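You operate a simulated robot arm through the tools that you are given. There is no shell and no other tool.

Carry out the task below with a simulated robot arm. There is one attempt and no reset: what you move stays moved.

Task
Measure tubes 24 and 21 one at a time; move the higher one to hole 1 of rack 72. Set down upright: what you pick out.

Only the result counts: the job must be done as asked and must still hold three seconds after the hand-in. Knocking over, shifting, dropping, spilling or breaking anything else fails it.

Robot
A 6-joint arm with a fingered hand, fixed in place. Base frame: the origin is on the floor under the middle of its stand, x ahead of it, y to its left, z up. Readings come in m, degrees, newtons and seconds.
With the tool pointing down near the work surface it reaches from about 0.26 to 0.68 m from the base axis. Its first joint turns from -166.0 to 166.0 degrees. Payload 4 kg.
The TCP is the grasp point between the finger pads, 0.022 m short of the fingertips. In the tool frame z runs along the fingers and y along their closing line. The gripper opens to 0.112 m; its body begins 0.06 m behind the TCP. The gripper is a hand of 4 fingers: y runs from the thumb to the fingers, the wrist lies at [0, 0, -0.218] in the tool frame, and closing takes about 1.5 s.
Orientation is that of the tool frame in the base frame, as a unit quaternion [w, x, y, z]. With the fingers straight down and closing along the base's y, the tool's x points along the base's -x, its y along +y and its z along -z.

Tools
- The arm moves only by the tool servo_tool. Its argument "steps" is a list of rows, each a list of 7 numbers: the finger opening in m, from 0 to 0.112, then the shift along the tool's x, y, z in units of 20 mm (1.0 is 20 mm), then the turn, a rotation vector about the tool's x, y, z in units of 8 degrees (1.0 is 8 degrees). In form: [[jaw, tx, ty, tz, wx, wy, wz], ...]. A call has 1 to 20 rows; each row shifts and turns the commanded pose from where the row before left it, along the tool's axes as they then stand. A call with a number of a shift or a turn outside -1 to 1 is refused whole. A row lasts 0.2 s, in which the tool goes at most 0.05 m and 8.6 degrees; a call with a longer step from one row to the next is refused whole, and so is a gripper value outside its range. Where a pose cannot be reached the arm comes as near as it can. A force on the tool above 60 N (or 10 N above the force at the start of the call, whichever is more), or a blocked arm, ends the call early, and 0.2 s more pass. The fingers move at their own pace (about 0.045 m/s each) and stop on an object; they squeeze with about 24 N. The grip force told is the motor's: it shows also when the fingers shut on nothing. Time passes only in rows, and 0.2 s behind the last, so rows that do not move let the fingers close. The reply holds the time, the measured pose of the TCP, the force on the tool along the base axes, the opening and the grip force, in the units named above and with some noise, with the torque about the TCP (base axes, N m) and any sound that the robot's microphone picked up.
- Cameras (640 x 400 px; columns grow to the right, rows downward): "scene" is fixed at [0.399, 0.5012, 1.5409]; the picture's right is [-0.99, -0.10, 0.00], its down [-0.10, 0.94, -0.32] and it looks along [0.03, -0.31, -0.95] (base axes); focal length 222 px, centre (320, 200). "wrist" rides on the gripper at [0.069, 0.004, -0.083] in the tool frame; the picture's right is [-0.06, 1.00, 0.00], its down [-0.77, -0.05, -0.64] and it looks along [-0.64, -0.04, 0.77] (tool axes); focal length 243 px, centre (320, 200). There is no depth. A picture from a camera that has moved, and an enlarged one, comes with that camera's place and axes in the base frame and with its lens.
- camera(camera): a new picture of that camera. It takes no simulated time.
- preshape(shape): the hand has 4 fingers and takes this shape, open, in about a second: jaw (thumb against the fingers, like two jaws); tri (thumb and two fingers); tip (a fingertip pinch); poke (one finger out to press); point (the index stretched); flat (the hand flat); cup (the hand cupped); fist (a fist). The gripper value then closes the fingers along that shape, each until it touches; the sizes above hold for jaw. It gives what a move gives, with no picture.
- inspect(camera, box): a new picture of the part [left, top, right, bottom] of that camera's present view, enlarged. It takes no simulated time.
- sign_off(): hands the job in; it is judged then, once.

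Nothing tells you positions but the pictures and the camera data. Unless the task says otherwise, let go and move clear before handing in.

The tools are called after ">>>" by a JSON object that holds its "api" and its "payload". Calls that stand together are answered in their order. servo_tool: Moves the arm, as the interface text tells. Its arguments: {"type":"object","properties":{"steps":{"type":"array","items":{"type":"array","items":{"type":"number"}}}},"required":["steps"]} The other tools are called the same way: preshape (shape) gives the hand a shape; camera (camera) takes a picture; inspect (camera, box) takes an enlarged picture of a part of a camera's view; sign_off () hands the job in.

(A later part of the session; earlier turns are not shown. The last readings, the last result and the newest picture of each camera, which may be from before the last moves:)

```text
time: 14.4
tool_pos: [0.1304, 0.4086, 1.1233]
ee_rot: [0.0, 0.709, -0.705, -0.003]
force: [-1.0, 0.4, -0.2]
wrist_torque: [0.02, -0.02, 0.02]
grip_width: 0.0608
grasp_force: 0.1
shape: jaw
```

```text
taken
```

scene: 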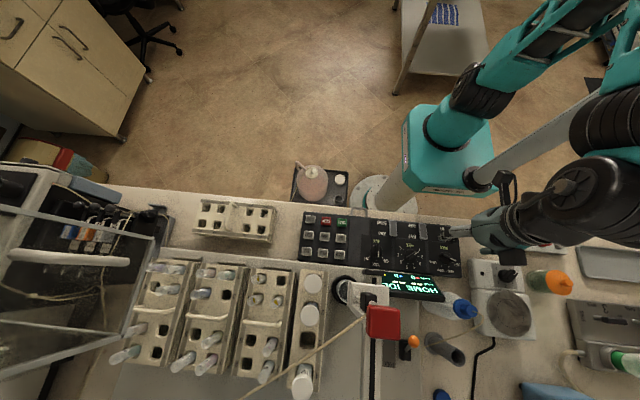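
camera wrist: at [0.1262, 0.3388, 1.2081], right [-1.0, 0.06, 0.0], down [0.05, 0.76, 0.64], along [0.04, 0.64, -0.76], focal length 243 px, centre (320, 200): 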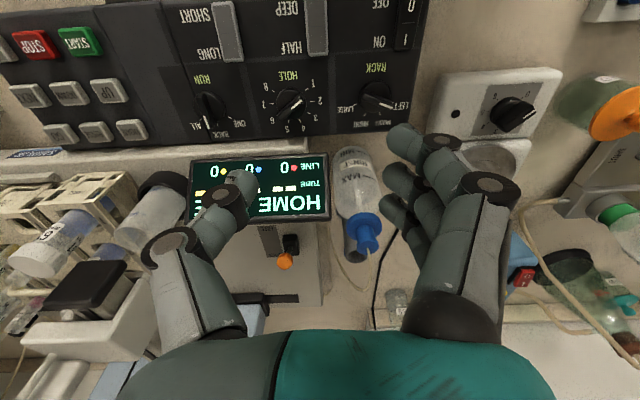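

The hand now closes along x (yaw −90°), matching the RUN bar. I'll lean the wrist back toward the robot and move above the RUN knob.

>>> {"api": "servo_tool", "payload": {"steps": [[0.05, 0, 0, 0, 0, -0.83, 0], [0.05, 0, 0, 0, 0, -0.83, 0], [0.05, 0, 0, 0, 0, -0.83, 0], [0.05, 0.092, -0.883, 0.575, 0, 0, 0], [0.05, 0.092, -0.883, 0.575, 0, 0, 0], [0.05, 0.092, -0.883, 0.575, 0, 0, 0], [0.05, 0.092, -0.883, 0.575, 0, 0, 0], [0.05, 0.092, -0.883, 0.575, 0, 0, 0], [0.05, 0.092, -0.883, 0.575, 0, 0, 0], [0.05, 0.092, -0.883, 0.575, 0, 0, 0]]}}

>>> {"api": "camera", "payload": {"camera": "wrist"}}

>>> {"api": "camera", "payload": {"camera": "scene"}}

```text
time: 16.6
tool_pos: [0.2532, 0.4248, 1.0429]
ee_rot: [-0.122, 0.697, -0.696, -0.125]
force: [-0.6, 0.6, 0.5]
wrist_torque: [-0.01, 0.0, 0.02]
grip_width: 0.0506
grasp_force: 0.0
shape: jaw
```

```text
taken
camera wrist: at [0.2502, 0.3312, 1.0986], right [-1.0, 0.06, 0.03], down [0.05, 0.5, 0.87], along [0.04, 0.87, -0.5], focal length 243 px, centre (320, 200)
```

wrist: 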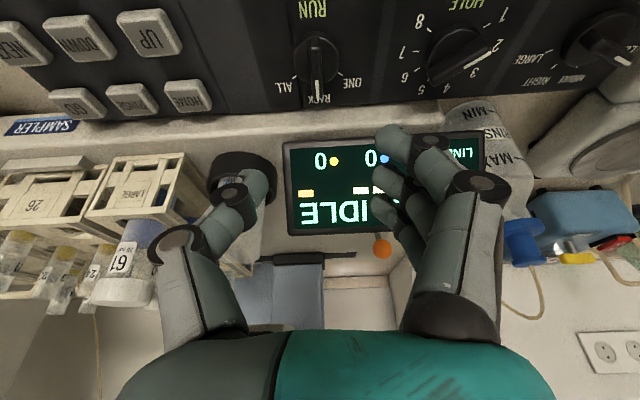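

```text
taken
```

scene: 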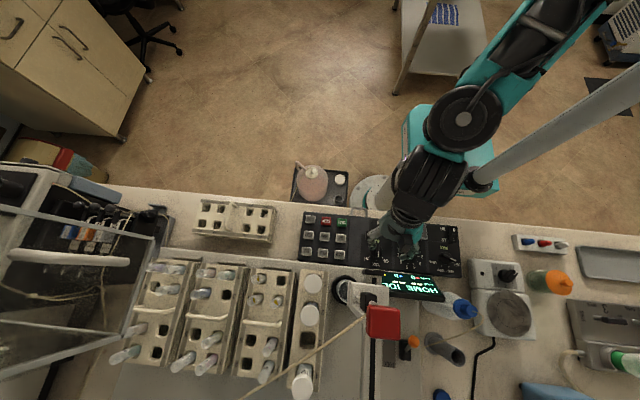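

I'm right above the RUN knob. I'll descend in stages, straight down, while keeping the lean.

>>> {"api": "servo_tool", "payload": {"steps": [[0.04, 0.24, 0, 0.66, 0, 0, 0], [0.04, 0.24, 0, 0.66, 0, 0, 0], [0.04, 0.24, 0, 0.66, 0, 0, 0], [0.04, 0.24, 0, 0.66, 0, 0, 0]]}}

>>> {"api": "camera", "payload": {"camera": "wrist"}}

>>> {"api": "inspect", "payload": {"camera": "scene", "box": [350, 200, 460, 280]}}

```text
time: 17.6
tool_pos: [0.2529, 0.4252, 0.9873]
ee_rot: [-0.122, 0.697, -0.696, -0.126]
force: [-0.1, -1.1, -0.4]
wrist_torque: [-0.01, 0.01, 0.0]
grip_width: 0.0406
grasp_force: 0.0
shape: jaw
```

```text
taken
camera wrist: at [0.2492, 0.3312, 1.0427], right [-1.0, 0.06, 0.03], down [0.05, 0.5, 0.87], along [0.04, 0.87, -0.5], focal length 243 px, centre (320, 200)
```

wrist: 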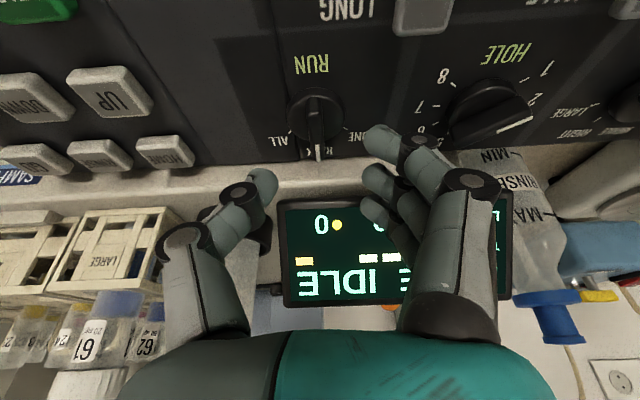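

```text
5.00 times, centred on (405, 240) of scene
camera zoom: at [0.399, 0.5012, 1.5409], right [-0.99, -0.1, 0.0], down [-0.1, 0.94, -0.32], along [0.03, -0.31, -0.95], focal length 1107 px, centre (-105, 0)
```

zoom: 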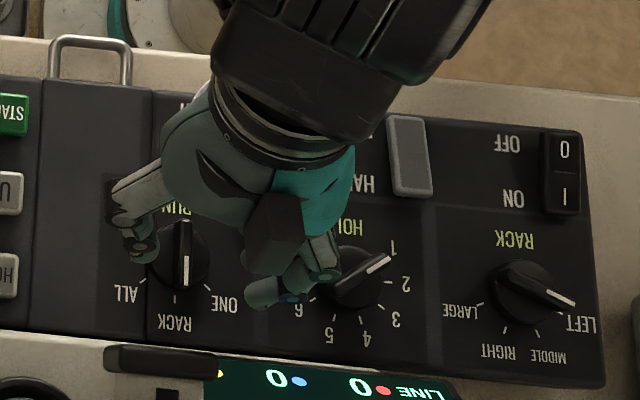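

The fingers straddle the RUN bar nicely. I'll descend the last ~25 mm and close on the bar.

>>> {"api": "servo_tool", "payload": {"steps": [[0.04, 0.214, 0, 0.59, 0, 0, 0], [0.04, 0.214, 0, 0.59, 0, 0, 0], [0.04, 0, 0, 0, 0, 0, 0]]}}

>>> {"api": "camera", "payload": {"camera": "wrist"}}

>>> {"api": "inspect", "payload": {"camera": "scene", "box": [350, 200, 460, 280]}}

```text
time: 18.4
tool_pos: [0.2529, 0.4258, 0.9625]
ee_rot: [-0.122, 0.697, -0.696, -0.126]
force: [0.0, 0.1, 0.1]
wrist_torque: [0.01, 0.01, -0.02]
grip_width: 0.0406
grasp_force: 0.0
shape: jaw
```

```text
taken
camera wrist: at [0.249, 0.3312, 1.0179], right [-1.0, 0.06, 0.03], down [0.05, 0.5, 0.87], along [0.04, 0.87, -0.5], focal length 243 px, centre (320, 200)
```

wrist: 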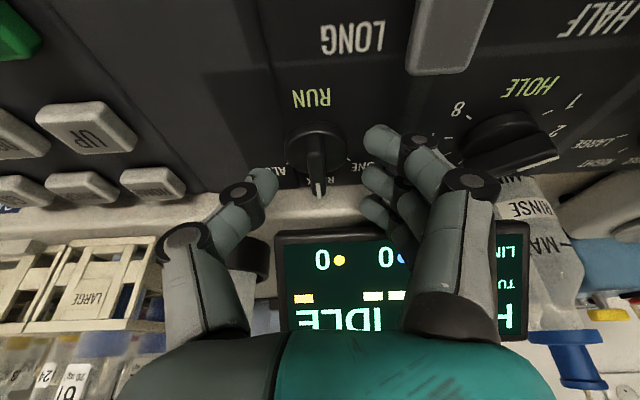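

```text
5.00 times, centred on (405, 240) of scene
camera zoom: at [0.399, 0.5012, 1.5409], right [-0.99, -0.1, 0.0], down [-0.1, 0.94, -0.32], along [0.03, -0.31, -0.95], focal length 1107 px, centre (-105, 0)
```

zoom: 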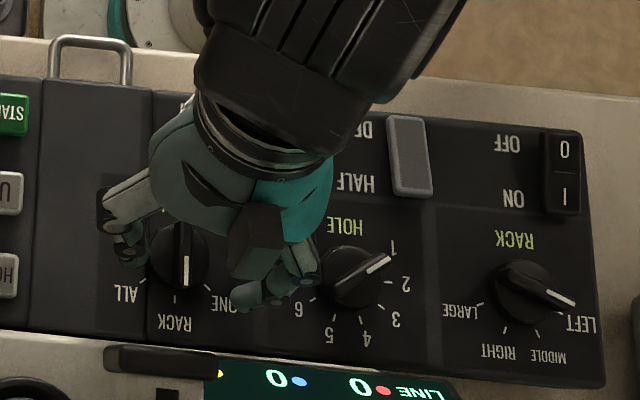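

The bar is centered between thumb and fingers. Closing on it now.

>>> {"api": "servo_tool", "payload": {"steps": [[0.004, 0, 0, 0, 0, 0, 0], [0.004, 0, 0, 0, 0, 0, 0], [0.004, 0, 0, 0, 0, 0, 0], [0.004, 0, 0, 0, 0, 0, 0], [0.004, 0, 0, 0, 0, 0, 0], [0.004, 0, 0, 0, 0, 0, 0]]}}

>>> {"api": "camera", "payload": {"camera": "wrist"}}

>>> {"api": "inspect", "payload": {"camera": "scene", "box": [350, 200, 460, 280]}}

```text
time: 19.8
tool_pos: [0.2534, 0.4248, 0.9619]
ee_rot: [0.122, -0.695, 0.697, 0.124]
force: [7.1, 2.1, -2.7]
wrist_torque: [0.0, -0.04, -0.02]
grip_width: 0.0004
grasp_force: 24.3
shape: jaw
```

```text
taken
camera wrist: at [0.2496, 0.3313, 1.018], right [-1.0, 0.06, 0.03], down [0.05, 0.5, 0.87], along [0.04, 0.87, -0.5], focal length 243 px, centre (320, 200)
```

wrist: 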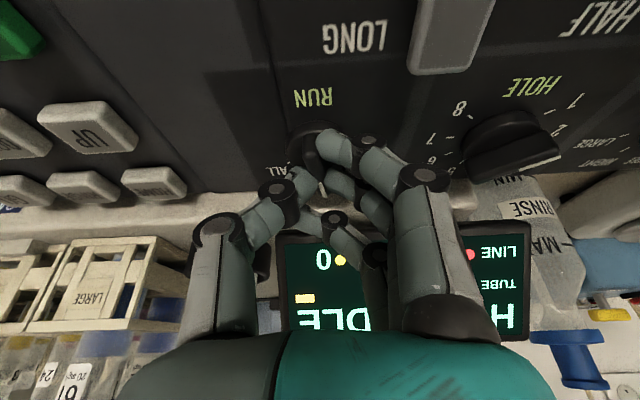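

```text
5.00 times, centred on (405, 240) of scene
camera zoom: at [0.399, 0.5012, 1.5409], right [-0.99, -0.1, 0.0], down [-0.1, 0.94, -0.32], along [0.03, -0.31, -0.95], focal length 1107 px, centre (-105, 0)
```

zoom: 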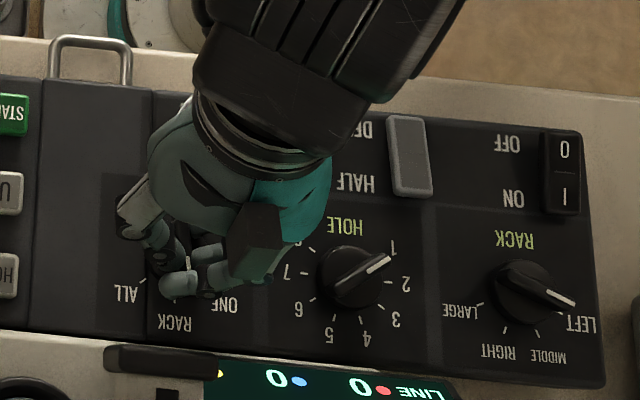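

>>> {"api": "inspect", "payload": {"camera": "wrist", "box": [260, 110, 400, 250]}}

>>> {"api": "inspect", "payload": {"camera": "scene", "box": [360, 235, 410, 270]}}

```text
2.86 times, centred on (330, 180) of wrist
camera zoom: at [0.2496, 0.3313, 1.018], right [-1.0, 0.06, 0.03], down [0.05, 0.5, 0.87], along [0.04, 0.87, -0.5], focal length 693 px, centre (291, 257)
```

zoom: 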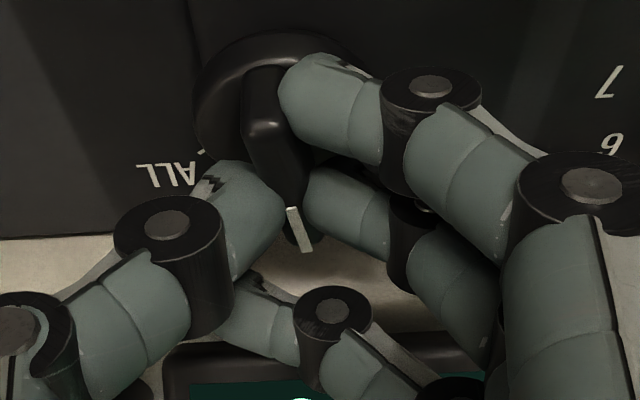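

```text
11.43 times, centred on (385, 252) of scene
camera zoom: at [0.399, 0.5012, 1.5409], right [-0.99, -0.1, 0.0], down [-0.1, 0.94, -0.32], along [0.03, -0.31, -0.95], focal length 2531 px, centre (-423, -400)
```

zoom: 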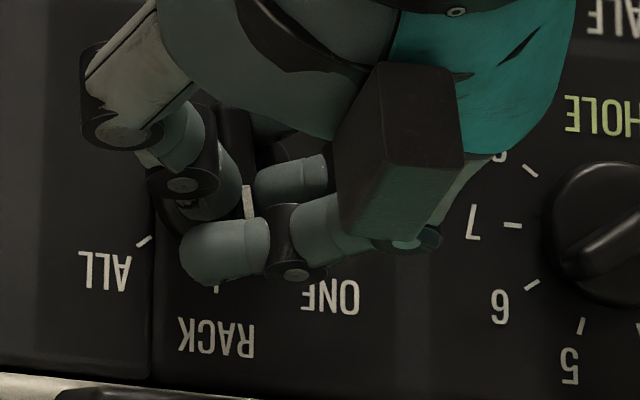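

Thumb and two fingers hold the bar (the third finger passes its end). Now I'll turn the knob about the vertical by ~50° counter-clockwise (RACK → ONE).

>>> {"api": "servo_tool", "payload": {"steps": [[0.004, 0, 0, 0, -0.26, 0, -0.73], [0.004, 0, 0, 0, -0.26, 0, -0.73], [0.004, 0, 0, 0, -0.26, 0, -0.73], [0.004, 0, 0, 0, -0.26, 0, -0.73], [0.004, 0, 0, 0, -0.26, 0, -0.73], [0.004, 0, 0, 0, -0.26, 0, -0.73], [0.004, 0, 0, 0, -0.26, 0, -0.73], [0.004, 0, 0, 0, -0.26, 0, -0.73]]}}

>>> {"api": "camera", "payload": {"camera": "wrist"}}

>>> {"api": "inspect", "payload": {"camera": "scene", "box": [350, 200, 460, 280]}}

```text
time: 21.6
tool_pos: [0.2546, 0.4254, 0.9621]
ee_rot: [-0.062, 0.925, -0.338, -0.163]
force: [13.4, 2.9, 2.0]
wrist_torque: [-0.06, -0.16, -0.22]
grip_width: 0.0002
grasp_force: 24.1
shape: jaw
```

```text
taken
camera wrist: at [0.3225, 0.3607, 1.0178], right [-0.69, -0.72, 0.02], down [-0.35, 0.36, 0.87], along [-0.63, 0.59, -0.5], focal length 243 px, centre (320, 200)
```

wrist: 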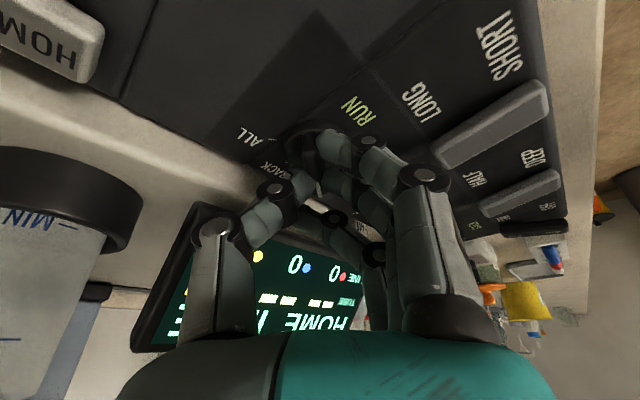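

```text
5.00 times, centred on (405, 240) of scene
camera zoom: at [0.399, 0.5012, 1.5409], right [-0.99, -0.1, 0.0], down [-0.1, 0.94, -0.32], along [0.03, -0.31, -0.95], focal length 1107 px, centre (-105, 0)
```

zoom: 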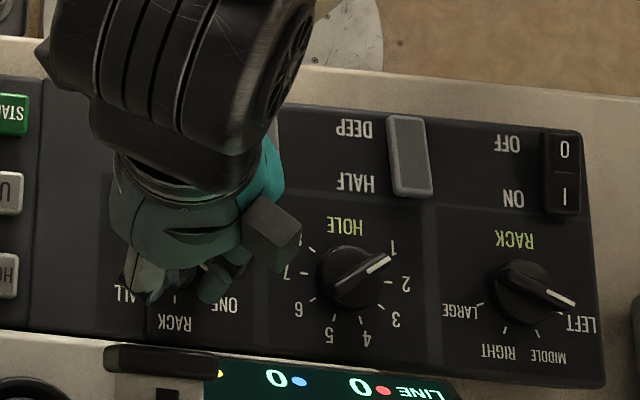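

The turn went through. I'll open the fingers and lift to check the knob.

>>> {"api": "servo_tool", "payload": {"steps": [[0.045, 0, 0, 0, 0, 0, 0], [0.045, 0, 0, 0, 0, 0, 0], [0.045, 0, 0, 0, 0, 0, 0], [0.045, 0, 0, 0, 0, 0, 0], [0.045, -0.342, 0, -0.94, 0, 0, 0], [0.045, -0.342, 0, -0.94, 0, 0, 0], [0.045, -0.342, 0, -0.94, 0, 0, 0], [0.045, -0.342, 0, -0.94, 0, 0, 0]]}}

>>> {"api": "camera", "payload": {"camera": "wrist"}}

>>> {"api": "inspect", "payload": {"camera": "scene", "box": [350, 200, 460, 280]}}

```text
time: 23.4
tool_pos: [0.2539, 0.4243, 1.0418]
ee_rot: [-0.062, 0.924, -0.34, -0.163]
force: [0.9, 1.3, 0.3]
wrist_torque: [0.0, 0.0, -0.01]
grip_width: 0.0445
grasp_force: 0.0
shape: jaw
```

```text
taken
camera wrist: at [0.3221, 0.36, 1.0977], right [-0.69, -0.72, 0.02], down [-0.35, 0.36, 0.87], along [-0.63, 0.59, -0.5], focal length 243 px, centre (320, 200)
```

wrist: 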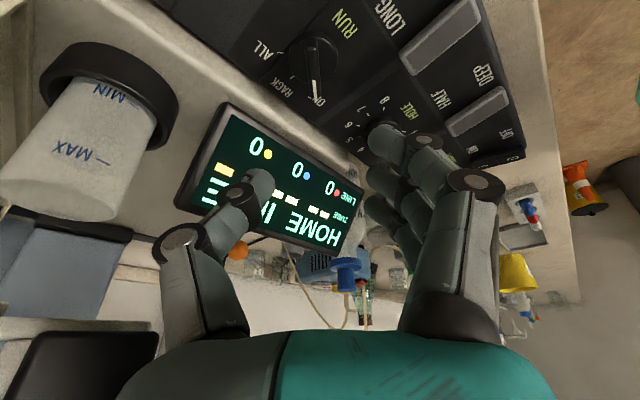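

```text
5.00 times, centred on (405, 240) of scene
camera zoom: at [0.399, 0.5012, 1.5409], right [-0.99, -0.1, 0.0], down [-0.1, 0.94, -0.32], along [0.03, -0.31, -0.95], focal length 1107 px, centre (-105, 0)
```

zoom: 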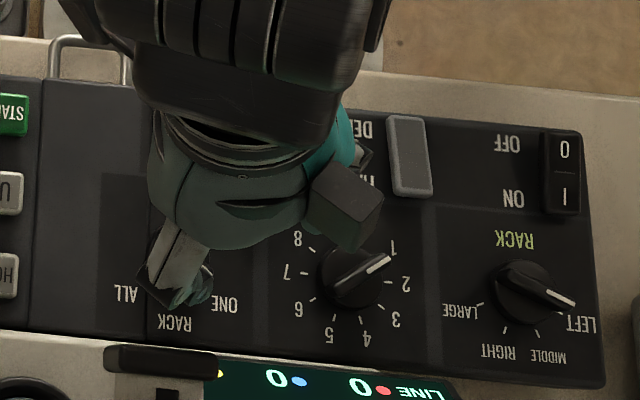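

RUN now points at ONE. Next the HOLE knob: I'll remove the lean, yaw to −35° to match its bar, and move above it.

>>> {"api": "servo_tool", "payload": {"steps": [[0.045, 0, 0, 0, 0, 0.83, 0], [0.045, 0, 0, 0, 0, 0.83, 0], [0.045, 0, 0, 0, 0, 0.83, 0], [0.045, 0, 0, 0, 0, 0, 0.934], [0.045, 0, 0, 0, 0, 0, 0.934], [0.045, 0, 0, 0, 0, 0, 0.934], [0.045, 0, 0, 0, 0, 0, 0.934], [0.045, 0, 0, 0, 0, 0, 0.934], [0.045, 0, 0, 0, 0, 0, 0.934], [0.045, 0, 0, 0, 0, 0, 0.934], [0.045, 0, 0, 0, 0, 0, 0.934], [0.045, 0, 0, 0, 0, 0, 0.934], [0.045, 0, 0, 0, 0, 0, 0.934], [0.045, 0, 0, 0, 0, 0, 0.934], [0.045, 0, 0, 0, 0, 0, 0.934], [0.045, 0, 0, 0, 0, 0, 0.934], [0.045, 0, 0, 0, 0, 0, 0.934]]}}

```text
time: 27.0
tool_pos: [0.2539, 0.4237, 1.0419]
ee_rot: [-0.001, -0.3, 0.954, 0.003]
force: [-0.5, 0.1, -0.6]
wrist_torque: [0.02, -0.01, 0.0]
grip_width: 0.0444
grasp_force: 0.0
shape: jaw
```

>>> {"api": "servo_tool", "payload": {"steps": [[0.045, 0.897, 0.722, 0, 0, 0, 0], [0.045, 0.897, 0.722, 0, 0, 0, 0], [0.045, 0.897, 0.722, 0, 0, 0, 0], [0.045, 0.897, 0.722, 0, 0, 0, 0]]}}

>>> {"api": "camera", "payload": {"camera": "wrist"}}

>>> {"api": "inspect", "payload": {"camera": "scene", "box": [350, 200, 460, 280]}}

```text
time: 28.0
tool_pos: [0.1621, 0.4292, 1.0422]
ee_rot: [0.001, -0.301, 0.954, 0.003]
force: [0.2, 0.1, -0.3]
wrist_torque: [0.02, 0.01, -0.02]
grip_width: 0.0445
grasp_force: 0.1
shape: jaw
```

```text
taken
camera wrist: at [0.1029, 0.3936, 1.1262], right [-0.52, 0.85, 0.0], down [0.65, 0.4, 0.64], along [0.55, 0.34, -0.77], focal length 243 px, centre (320, 200)
```

wrist: 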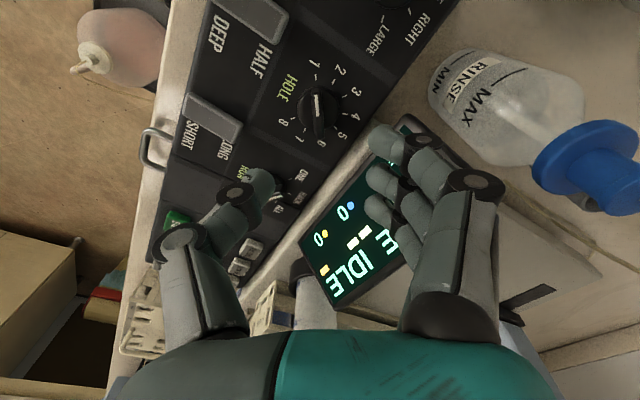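

```text
5.00 times, centred on (405, 240) of scene
camera zoom: at [0.399, 0.5012, 1.5409], right [-0.99, -0.1, 0.0], down [-0.1, 0.94, -0.32], along [0.03, -0.31, -0.95], focal length 1107 px, centre (-105, 0)
```

zoom: 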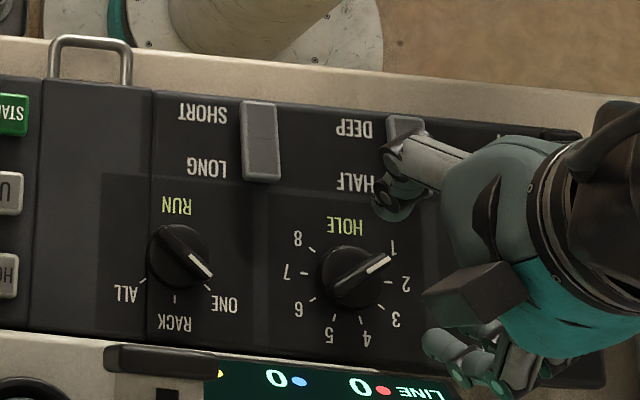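

RUN is confirmed at ONE, and the hand is centered over the HOLE knob with its bar between thumb and fingers. Descending now.

>>> {"api": "servo_tool", "payload": {"steps": [[0.04, 0, 0, 1, 0, 0, 0], [0.04, 0, 0, 1, 0, 0, 0], [0.04, 0, 0, 0.8, 0, 0, 0]]}}

>>> {"api": "camera", "payload": {"camera": "wrist"}}

>>> {"api": "inspect", "payload": {"camera": "scene", "box": [350, 200, 460, 280]}}

```text
time: 28.8
tool_pos: [0.1617, 0.4294, 0.986]
ee_rot: [0.0, -0.302, 0.953, 0.004]
force: [-0.7, -0.6, 0.1]
wrist_torque: [-0.04, -0.03, -0.01]
grip_width: 0.0405
grasp_force: 0.0
shape: jaw
```

```text
taken
camera wrist: at [0.1026, 0.3937, 1.0703], right [-0.52, 0.85, 0.01], down [0.65, 0.4, 0.64], along [0.55, 0.34, -0.76], focal length 243 px, centre (320, 200)
```

wrist: 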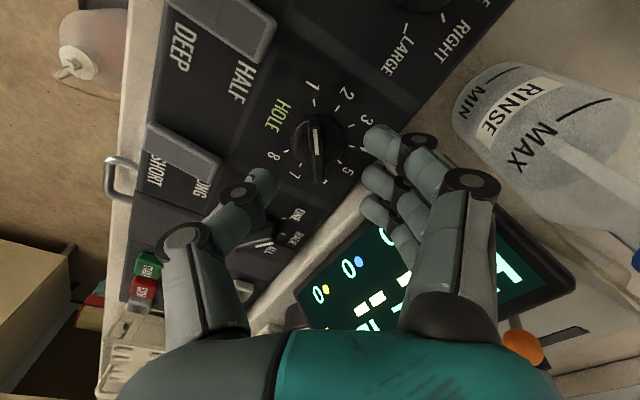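

```text
5.00 times, centred on (405, 240) of scene
camera zoom: at [0.399, 0.5012, 1.5409], right [-0.99, -0.1, 0.0], down [-0.1, 0.94, -0.32], along [0.03, -0.31, -0.95], focal length 1107 px, centre (-105, 0)
```

zoom: 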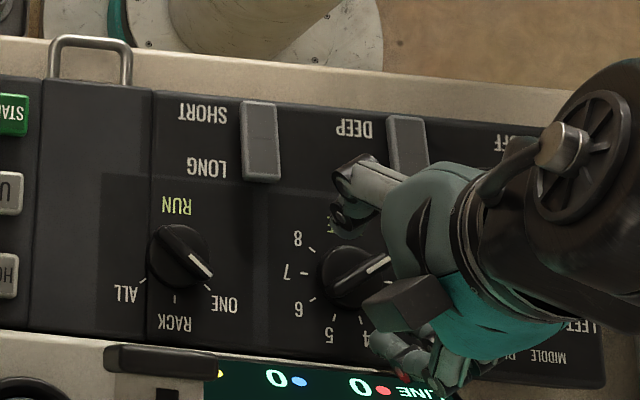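

The display edge sits too close to the HOLE knob for the finger knuckles while pinching and turning there. I'll rise and try the "poke" shape instead, which I need for the buttons anyway, and could use to push the bar end.

>>> {"api": "servo_tool", "payload": {"steps": [[0.06, 0, 0, -1, 0, 0, 0], [0.06, 0, 0, -1, 0, 0, 0], [0.06, 0, 0, -1, 0, 0, 0], [0.06, 0, 0, -1, 0, 0, 0], [0.06, 0, 0, -1, 0, 0, 0], [0.06, 0, 0, -1, 0, 0, 0]]}}

>>> {"api": "preshape", "payload": {"shape": "poke"}}

>>> {"api": "camera", "payload": {"camera": "wrist"}}

>>> {"api": "inspect", "payload": {"camera": "scene", "box": [380, 180, 540, 300]}}

```text
time: 30.2
tool_pos: [0.1612, 0.4296, 1.1056]
ee_rot: [-0.001, -0.302, 0.953, 0.003]
force: [0.5, -0.1, 0.4]
wrist_torque: [0.01, 0.0, 0.0]
grip_width: 0.0595
grasp_force: 0.0
shape: jaw
```

```text
time: 31.1
tool_pos: [0.1618, 0.4288, 1.1069]
ee_rot: [-0.001, -0.302, 0.953, 0.003]
force: [0.2, -0.5, 0.1]
wrist_torque: [0.02, -0.01, -0.03]
grip_width: 0.0
grasp_force: 0.0
shape: poke
```

```text
taken
camera wrist: at [0.1026, 0.3932, 1.1905], right [-0.52, 0.85, 0.0], down [0.65, 0.4, 0.64], along [0.55, 0.34, -0.77], focal length 243 px, centre (320, 200)
```

wrist: 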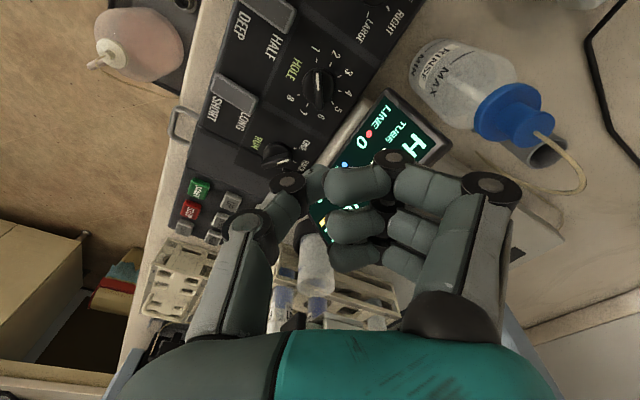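

```text
3.33 times, centred on (460, 240) of scene
camera zoom: at [0.399, 0.5012, 1.5409], right [-0.99, -0.1, 0.0], down [-0.1, 0.94, -0.32], along [0.03, -0.31, -0.95], focal length 738 px, centre (-147, 67)
```

zoom: 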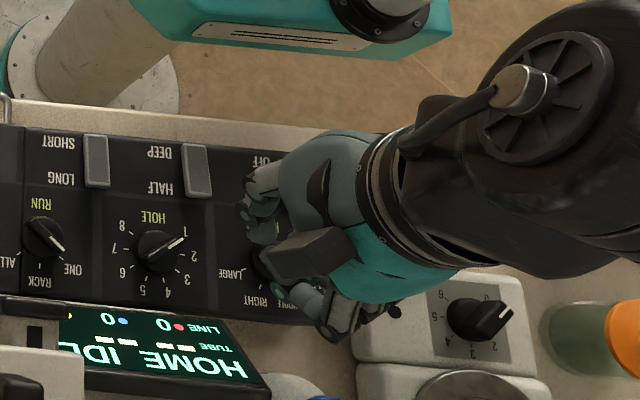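

"Poke" looks like curled fingers from here. I'll compare with the "point" shape.

>>> {"api": "inspect", "payload": {"camera": "wrist", "box": [220, 120, 540, 320]}}

>>> {"api": "preshape", "payload": {"shape": "point"}}

>>> {"api": "camera", "payload": {"camera": "wrist"}}

>>> {"api": "inspect", "payload": {"camera": "scene", "box": [380, 180, 540, 300]}}

```text
2.00 times, centred on (380, 220) of wrist
camera zoom: at [0.1026, 0.3932, 1.1905], right [-0.52, 0.85, 0.0], down [0.65, 0.4, 0.64], along [0.55, 0.34, -0.77], focal length 485 px, centre (200, 160)
```

zoom: 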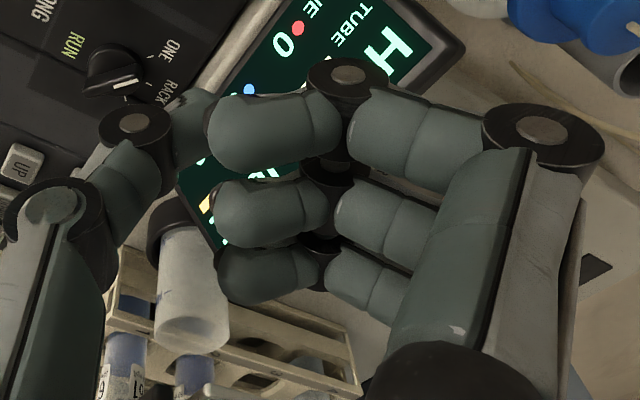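

```text
time: 32.0
tool_pos: [0.1611, 0.4297, 1.1062]
ee_rot: [0.001, -0.302, 0.953, 0.003]
force: [-0.2, 0.0, -0.2]
wrist_torque: [-0.04, -0.02, -0.02]
grip_width: 0.1058
grasp_force: 0.1
shape: point
```

```text
taken
camera wrist: at [0.1026, 0.3932, 1.1906], right [-0.52, 0.85, 0.0], down [0.65, 0.4, 0.64], along [0.55, 0.34, -0.77], focal length 243 px, centre (320, 200)
```

wrist: 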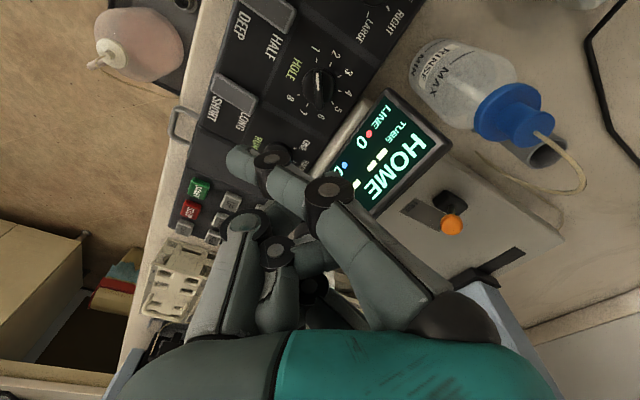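

```text
3.33 times, centred on (460, 240) of scene
camera zoom: at [0.399, 0.5012, 1.5409], right [-0.99, -0.1, 0.0], down [-0.1, 0.94, -0.32], along [0.03, -0.31, -0.95], focal length 738 px, centre (-147, 67)
```

zoom: 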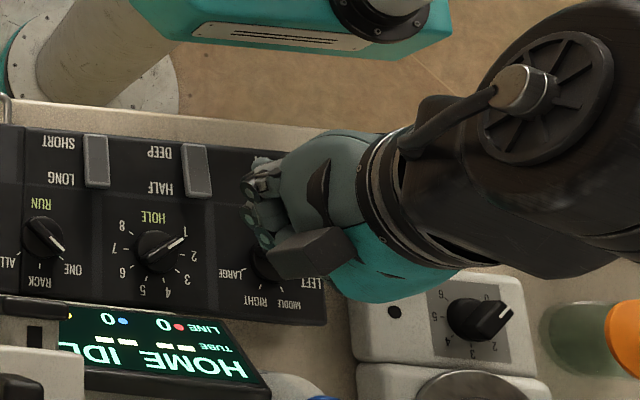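

In "point" the index slants across toward the thumb. I'll try "poke" again, give it time to settle, and look at open/closed variants.

>>> {"api": "preshape", "payload": {"shape": "poke"}}

>>> {"api": "servo_tool", "payload": {"steps": [[0.112, 0, 0, 0, 0, 0, 0], [0.112, 0, 0, 0, 0, 0, 0], [0.112, 0, 0, 0, 0, 0, 0], [0.112, 0, 0, 0, 0, 0, 0], [0.112, 0, 0, 0, 0, 0, 0], [0.112, 0, 0, 0, 0, 0, 0]]}}

>>> {"api": "camera", "payload": {"camera": "wrist"}}

>>> {"api": "inspect", "payload": {"camera": "scene", "box": [400, 190, 500, 270]}}

```text
time: 32.9
tool_pos: [0.1622, 0.4304, 1.1065]
ee_rot: [0.001, -0.301, 0.954, 0.004]
force: [0.0, 0.4, -0.2]
wrist_torque: [-0.02, 0.02, 0.04]
grip_width: 0.0
grasp_force: 0.1
shape: poke
```

```text
time: 34.3
tool_pos: [0.1615, 0.4295, 1.1063]
ee_rot: [0.0, -0.302, 0.953, 0.002]
force: [-0.2, 0.2, 0.1]
wrist_torque: [0.01, -0.03, 0.0]
grip_width: 0.0
grasp_force: 0.0
shape: poke
```

```text
taken
camera wrist: at [0.1026, 0.3932, 1.1907], right [-0.52, 0.85, 0.0], down [0.65, 0.4, 0.64], along [0.55, 0.34, -0.77], focal length 243 px, centre (320, 200)
```

wrist: 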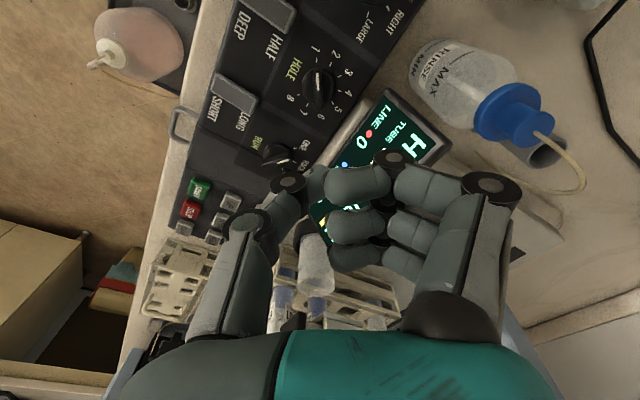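

```text
5.00 times, centred on (450, 230) of scene
camera zoom: at [0.399, 0.5012, 1.5409], right [-0.99, -0.1, 0.0], down [-0.1, 0.94, -0.32], along [0.03, -0.31, -0.95], focal length 1107 px, centre (-330, 50)
```

zoom: 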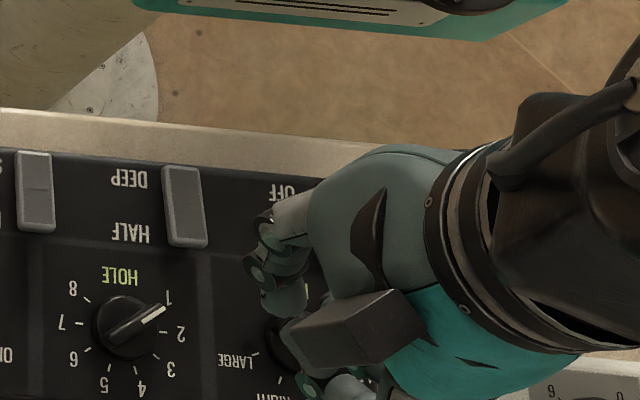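

I can't tell from this angle what protrudes in "poke". I'll lean the hand nearly horizontal above the free space so the scene camera sees its profile.

>>> {"api": "servo_tool", "payload": {"steps": [[0.112, 0, 0, 0, 0, 0, -0.98], [0.112, 0, 0, 0, 0, 0, -0.98], [0.112, 0, 0, 0, 0, 0, -0.98], [0.112, 0, 0, 0, 0, 0, -0.98], [0.112, 0, 0, 0, 0, 0, -0.98], [0.112, 0, 0, 0, 0, 0, -0.98], [0.112, 0, 0, 0, 0, 0, -0.98], [0.112, 0.8, 0, -0.8, 0, 0, 0], [0.112, 0.8, 0, -0.8, 0, 0, 0], [0.112, 0.8, 0, -0.8, 0, 0, 0], [0.112, 0, 0, 0, 0, -1, 0], [0.112, 0, 0, 0, 0, -1, 0], [0.112, 0, 0, 0, 0, -1, 0], [0.112, 0, 0, 0, 0, -1, 0], [0.112, 0, 0, 0, 0, -1, 0], [0.112, 0, 0, 0, 0, -1, 0], [0.112, 0, 0, 0, 0, -1, 0], [0.112, 0, 0, 0, 0, -1, 0]]}}

>>> {"api": "camera", "payload": {"camera": "scene"}}

>>> {"api": "camera", "payload": {"camera": "wrist"}}

```text
time: 38.1
tool_pos: [0.1602, 0.3819, 1.1534]
ee_rot: [0.377, -0.598, 0.598, 0.377]
force: [0.4, 0.3, 0.2]
wrist_torque: [-0.02, -0.01, 0.01]
grip_width: 0.0
grasp_force: 0.1
shape: poke
```

```text
taken
```

scene: 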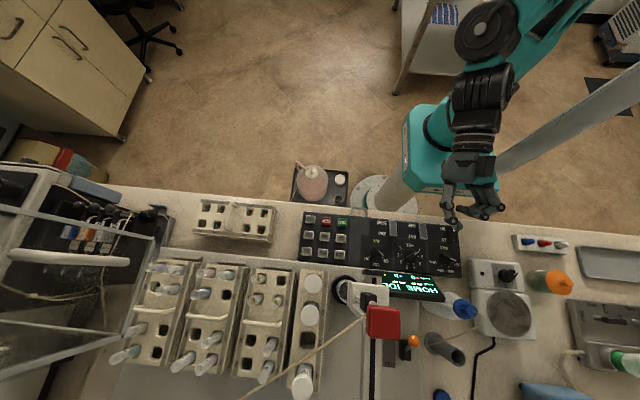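

```text
taken
camera wrist: at [0.157, 0.2771, 1.1288], right [-1.0, 0.03, 0.06], down [0.05, -0.25, 0.97], along [0.04, 0.97, 0.25], focal length 243 px, centre (320, 200)
```

wrist: 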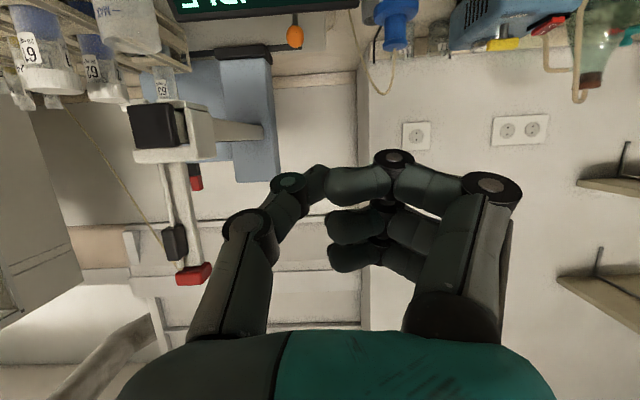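

>>> {"api": "inspect", "payload": {"camera": "scene", "box": [430, 130, 520, 240]}}

>>> {"api": "inspect", "payload": {"camera": "wrist", "box": [90, 60, 330, 300]}}

```text
3.64 times, centred on (475, 185) of scene
camera zoom: at [0.399, 0.5012, 1.5409], right [-0.99, -0.1, 0.0], down [-0.1, 0.94, -0.32], along [0.03, -0.31, -0.95], focal length 805 px, centre (-244, 254)
```

zoom: 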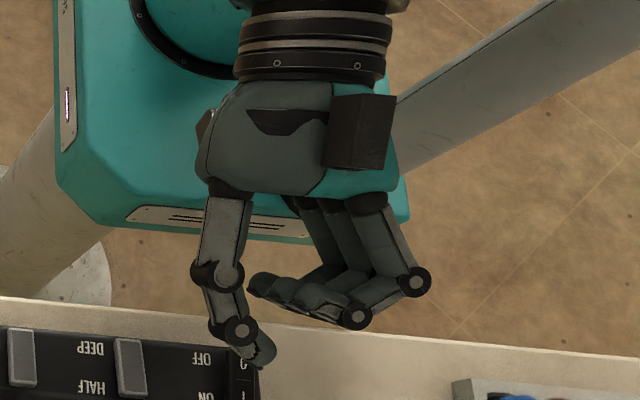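

```text
1.67 times, centred on (210, 180) of wrist
camera zoom: at [0.157, 0.2771, 1.1288], right [-1.0, 0.03, 0.06], down [0.05, -0.25, 0.97], along [0.04, 0.97, 0.25], focal length 404 px, centre (503, 233)
```

zoom: 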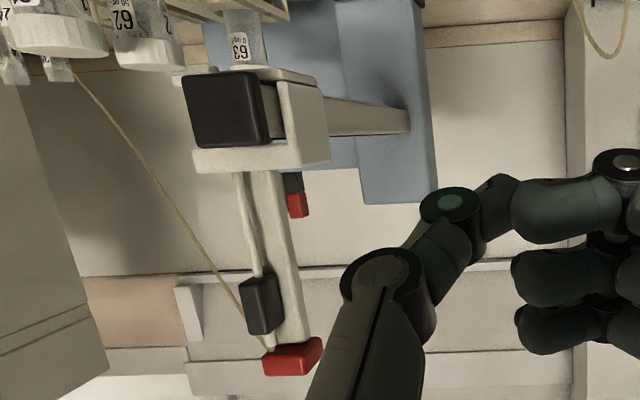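

Now it's clear: in "poke" the thumb is the protruding digit, with its tip about on the tool axis 22 mm beyond the TCP. I'll return to vertical with yaw −135° and move near the HOLE knob at height to push its bar.

>>> {"api": "servo_tool", "payload": {"steps": [[0.112, 0, 0, 0, 0, 1, 0], [0.112, 0, 0, 0, 0, 1, 0], [0.112, 0, 0, 0, 0, 1, 0], [0.112, 0, 0, 0, 0, 1, 0], [0.112, 0, 0, 0, 0, 1, 0], [0.112, 0, 0, 0, 0, 1, 0], [0.112, 0, 0, 0, 0, 1, 0], [0.112, 0, 0, 0, 0, 1, 0], [0.112, 0, 0, 0, 0, 0, -0.94], [0.112, 0, 0, 0, 0, 0, -0.94], [0.112, 0, 0, 0, 0, 0, -0.94], [0.112, 0, 0, 0, 0, 0, -0.94], [0.112, 0, 0, 0, 0, 0, -0.94], [0.112, 0, 0, 0, 0, 0, -0.94]]}}

```text
time: 41.1
tool_pos: [0.1608, 0.3816, 1.1534]
ee_rot: [-0.002, 0.925, -0.381, 0.0]
force: [0.2, -0.1, 0.5]
wrist_torque: [0.02, 0.0, -0.01]
grip_width: 0.0
grasp_force: 0.1
shape: poke
```

>>> {"api": "servo_tool", "payload": {"steps": [[0.112, -0.0995, -0.116, 0.959, 0, 0, 0], [0.112, -0.0995, -0.116, 0.959, 0, 0, 0], [0.112, -0.0995, -0.116, 0.959, 0, 0, 0], [0.112, -0.0995, -0.116, 0.959, 0, 0, 0], [0.112, -0.0995, -0.116, 0.959, 0, 0, 0], [0.112, -0.0995, -0.116, 0.959, 0, 0, 0], [0.112, -0.0995, -0.116, 0.959, 0, 0, 0], [0.112, -0.0995, -0.116, 0.959, 0, 0, 0]]}}

>>> {"api": "camera", "payload": {"camera": "wrist"}}

>>> {"api": "inspect", "payload": {"camera": "scene", "box": [360, 200, 470, 280]}}

```text
time: 42.9
tool_pos: [0.163, 0.4065, 1.0]
ee_rot: [-0.003, 0.924, -0.382, -0.001]
force: [-0.1, 0.4, -0.2]
wrist_torque: [-0.04, 0.0, 0.03]
grip_width: 0.0001
grasp_force: 0.1
shape: poke
```

```text
taken
camera wrist: at [0.2094, 0.3545, 1.084], right [-0.75, -0.66, 0.0], down [-0.51, 0.57, 0.65], along [-0.42, 0.49, -0.76], focal length 243 px, centre (320, 200)
```

wrist: 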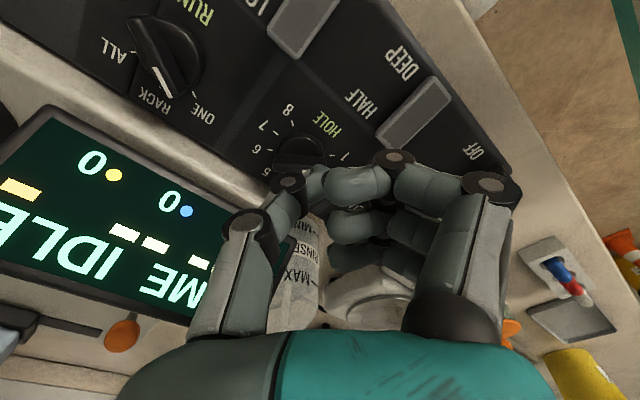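

```text
5.00 times, centred on (415, 240) of scene
camera zoom: at [0.399, 0.5012, 1.5409], right [-0.99, -0.1, 0.0], down [-0.1, 0.94, -0.32], along [0.03, -0.31, -0.95], focal length 1107 px, centre (-155, 0)
```

zoom: 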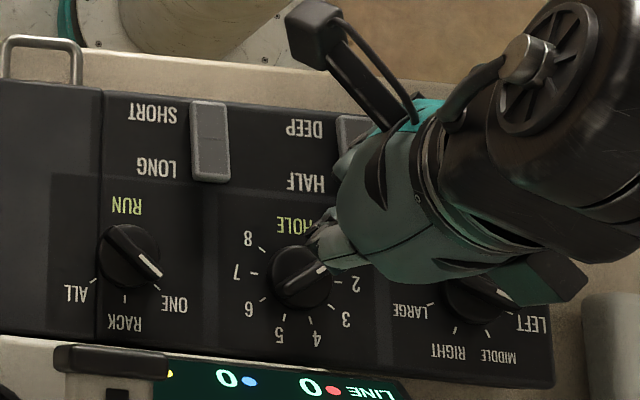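

Descending beside the HOLE bar's "1" end, slowly.

>>> {"api": "servo_tool", "payload": {"steps": [[0.112, 0, 0, 0.6, 0, 0, 0], [0.112, 0, 0, 0.6, 0, 0, 0], [0.112, 0, 0, 0.6, 0, 0, 0]]}}

>>> {"api": "camera", "payload": {"camera": "wrist"}}

>>> {"api": "inspect", "payload": {"camera": "scene", "box": [380, 220, 460, 280]}}

```text
time: 43.7
tool_pos: [0.1628, 0.4067, 0.9651]
ee_rot: [-0.003, 0.924, -0.381, 0.0]
force: [-0.4, 0.7, 0.1]
wrist_torque: [0.0, 0.01, 0.0]
grip_width: 0.0002
grasp_force: 0.2
shape: poke
```

```text
taken
camera wrist: at [0.2094, 0.3546, 1.0481], right [-0.75, -0.66, 0.0], down [-0.51, 0.57, 0.65], along [-0.42, 0.49, -0.76], focal length 243 px, centre (320, 200)
```

wrist: 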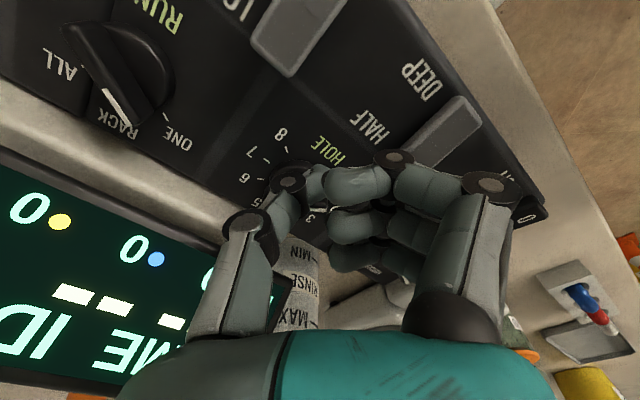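

```text
6.67 times, centred on (420, 250) of scene
camera zoom: at [0.399, 0.5012, 1.5409], right [-0.99, -0.1, 0.0], down [-0.1, 0.94, -0.32], along [0.03, -0.31, -0.95], focal length 1476 px, centre (-347, -133)
```

zoom: 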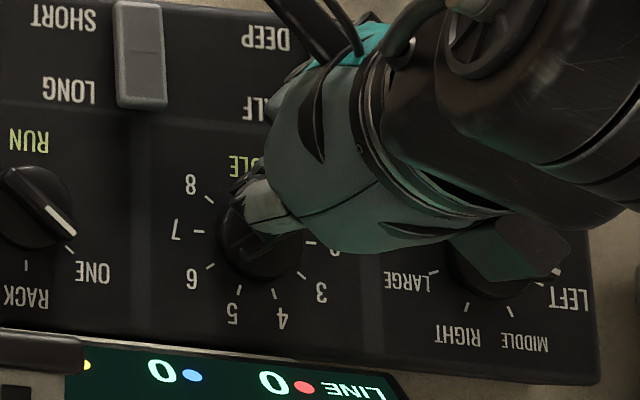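

The thumb is beside the bar. I'll push its end gently along an arc toward position 2 and watch the force.

>>> {"api": "servo_tool", "payload": {"steps": [[0.112, 0, 0, 0.1, 0, 0, 0], [0.112, -0.375, -0.05, 0, 0, 0, 0], [0.112, -0.25, 0.11, 0, 0, 0, 0]]}}

>>> {"api": "inspect", "payload": {"camera": "scene", "box": [380, 220, 460, 280]}}

>>> {"api": "camera", "payload": {"camera": "wrist"}}

```text
time: 44.5
tool_pos: [0.1532, 0.4135, 0.9632]
ee_rot: [-0.003, 0.924, -0.383, 0.0]
force: [0.3, -4.8, 3.8]
wrist_torque: [-0.02, -0.02, 0.0]
grip_width: 0.0001
grasp_force: 0.0
shape: poke
```

```text
6.67 times, centred on (420, 250) of scene
camera zoom: at [0.399, 0.5012, 1.5409], right [-0.99, -0.1, 0.0], down [-0.1, 0.94, -0.32], along [0.03, -0.31, -0.95], focal length 1476 px, centre (-347, -133)
```

zoom: 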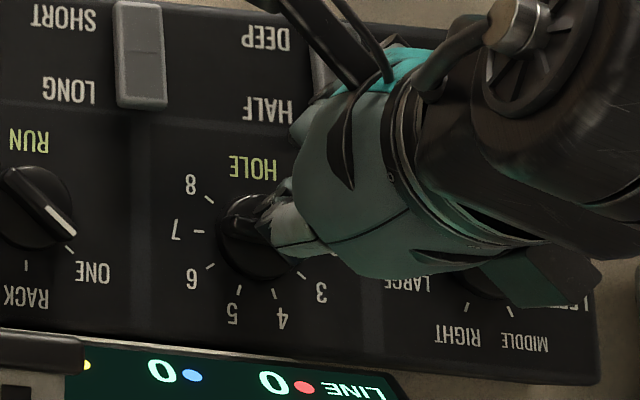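

```text
taken
camera wrist: at [0.1995, 0.3619, 1.0465], right [-0.75, -0.66, 0.0], down [-0.51, 0.57, 0.65], along [-0.42, 0.49, -0.76], focal length 243 px, centre (320, 200)
```

wrist: 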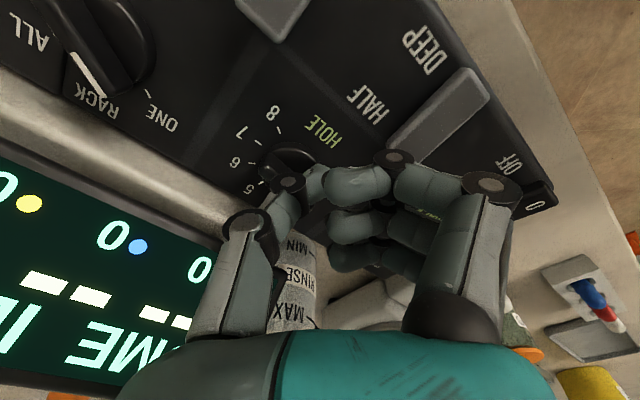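

Contact is felt (≈5 N). I'll complete the push to position 2, then back off and lift to check.

>>> {"api": "servo_tool", "payload": {"steps": [[0.112, -0.277, 0.03, 0, 0, 0, 0], [0.112, 0, 0, 0, 0, 0, 0], [0.112, 0.3, 0, -0.5, 0, 0, 0], [0.112, 0.3, 0, -1, 0, 0, 0], [0.112, 0, 0, -1, 0, 0, 0], [0.112, 1, 0, -1, 0, 0, 0], [0.112, 1, 0, 0, 0, 0, 0], [0.112, 1, 0, 0, 0, 0, 0], [0.112, 1, 0, 0, 0, 0, 0]]}}

>>> {"api": "inspect", "payload": {"camera": "scene", "box": [380, 220, 460, 280]}}

>>> {"api": "camera", "payload": {"camera": "wrist"}}

```text
time: 46.5
tool_pos: [0.2141, 0.3537, 1.0329]
ee_rot: [-0.001, 0.924, -0.382, -0.001]
force: [-0.6, -0.8, 0.8]
wrist_torque: [-0.01, 0.0, 0.0]
grip_width: 0.0
grasp_force: 0.1
shape: poke
```

```text
6.67 times, centred on (420, 250) of scene
camera zoom: at [0.399, 0.5012, 1.5409], right [-0.99, -0.1, 0.0], down [-0.1, 0.94, -0.32], along [0.03, -0.31, -0.95], focal length 1476 px, centre (-347, -133)
```

zoom: 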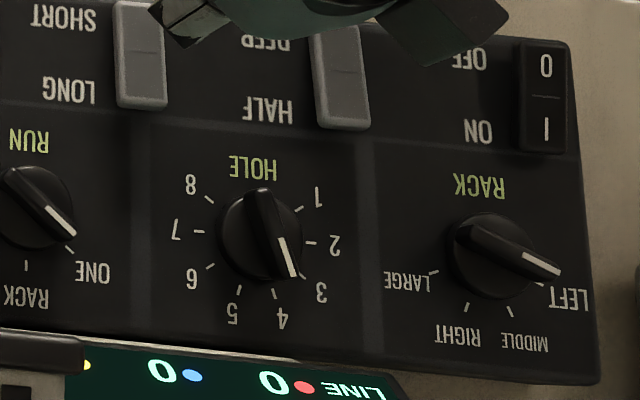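

```text
taken
camera wrist: at [0.2608, 0.3014, 1.116], right [-0.75, -0.66, 0.0], down [-0.51, 0.57, 0.65], along [-0.42, 0.49, -0.76], focal length 243 px, centre (320, 200)
```

wrist: 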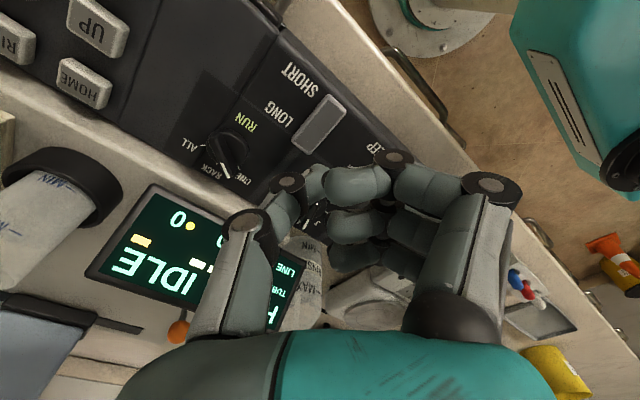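

The push overshot: HOLE now points at 4 and RUN is still at ONE. I'll come from the other side and nudge the pointer end back (toward −x) to 3, with the thumb trailing so only its tip touches.

>>> {"api": "servo_tool", "payload": {"steps": [[0.112, 0, 0, 0, 0, 0, 0.94], [0.112, 0, 0, 0, 0, 0, 0.94], [0.112, 0, 0, 0, 0, 0, 0.94], [0.112, 0, 0, 0, 0, 0, 0.94], [0.112, 0, 0, 0, 0, 0, 0.94], [0.112, 0, 0, 0, 0, 0, 0.94], [0.112, -0.883, 0.291, 0.329, 0, 0, 0], [0.112, -0.883, 0.291, 0.329, 0, 0, 0], [0.112, -0.883, 0.291, 0.329, 0, 0, 0], [0.112, -0.883, 0.291, 0.329, 0, 0, 0], [0.112, -0.883, 0.291, 0.329, 0, 0, 0]]}}

>>> {"api": "camera", "payload": {"camera": "wrist"}}

>>> {"api": "inspect", "payload": {"camera": "scene", "box": [360, 210, 460, 280]}}

```text
time: 48.9
tool_pos: [0.1851, 0.4418, 0.9986]
ee_rot: [0.002, -0.707, 0.707, 0.002]
force: [0.6, -0.7, 0.9]
wrist_torque: [0.01, 0.03, -0.01]
grip_width: 0.0001
grasp_force: 0.0
shape: poke
```

```text
taken
camera wrist: at [0.181, 0.3719, 1.0836], right [-1.0, 0.06, 0.0], down [0.05, 0.76, 0.65], along [0.04, 0.64, -0.76], focal length 243 px, centre (320, 200)
```

wrist: 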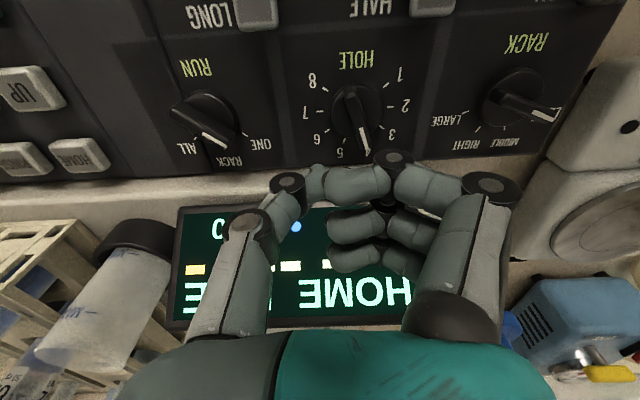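

```text
5.71 times, centred on (410, 245) of scene
camera zoom: at [0.399, 0.5012, 1.5409], right [-0.99, -0.1, 0.0], down [-0.1, 0.94, -0.32], along [0.03, -0.31, -0.95], focal length 1265 px, centre (-194, -57)
```

zoom: 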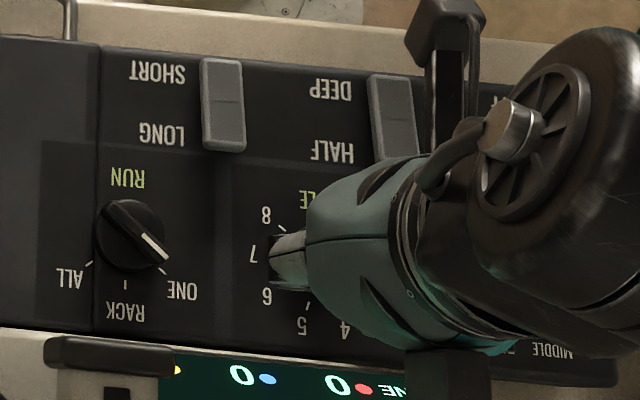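

>>> {"api": "servo_tool", "payload": {"steps": [[0.112, 0, 0, 0.865, 0, 0, 0], [0.112, 0, 0, 0.865, 0, 0, 0]]}}

>>> {"api": "camera", "payload": {"camera": "wrist"}}

>>> {"api": "inspect", "payload": {"camera": "wrist", "box": [240, 80, 440, 220]}}

```text
time: 49.5
tool_pos: [0.1849, 0.4413, 0.9643]
ee_rot: [0.002, -0.706, 0.708, 0.002]
force: [-0.3, 0.2, 0.5]
wrist_torque: [0.01, 0.01, -0.03]
grip_width: 0.0
grasp_force: 0.1
shape: poke
```

```text
taken
camera wrist: at [0.181, 0.3721, 1.0488], right [-1.0, 0.06, 0.0], down [0.05, 0.76, 0.65], along [0.04, 0.64, -0.76], focal length 243 px, centre (320, 200)
```

wrist: 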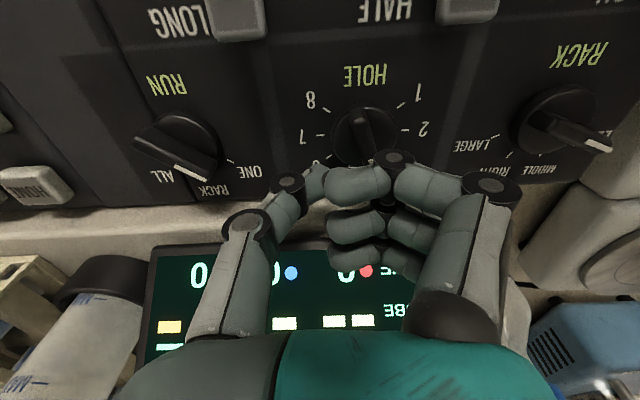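

```text
2.86 times, centred on (340, 150) of wrist
camera zoom: at [0.181, 0.3721, 1.0488], right [-1.0, 0.06, 0.0], down [0.05, 0.76, 0.65], along [0.04, 0.64, -0.76], focal length 693 px, centre (263, 343)
```

zoom: 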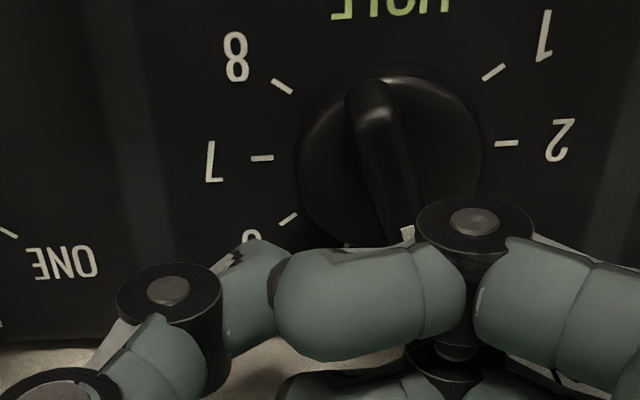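

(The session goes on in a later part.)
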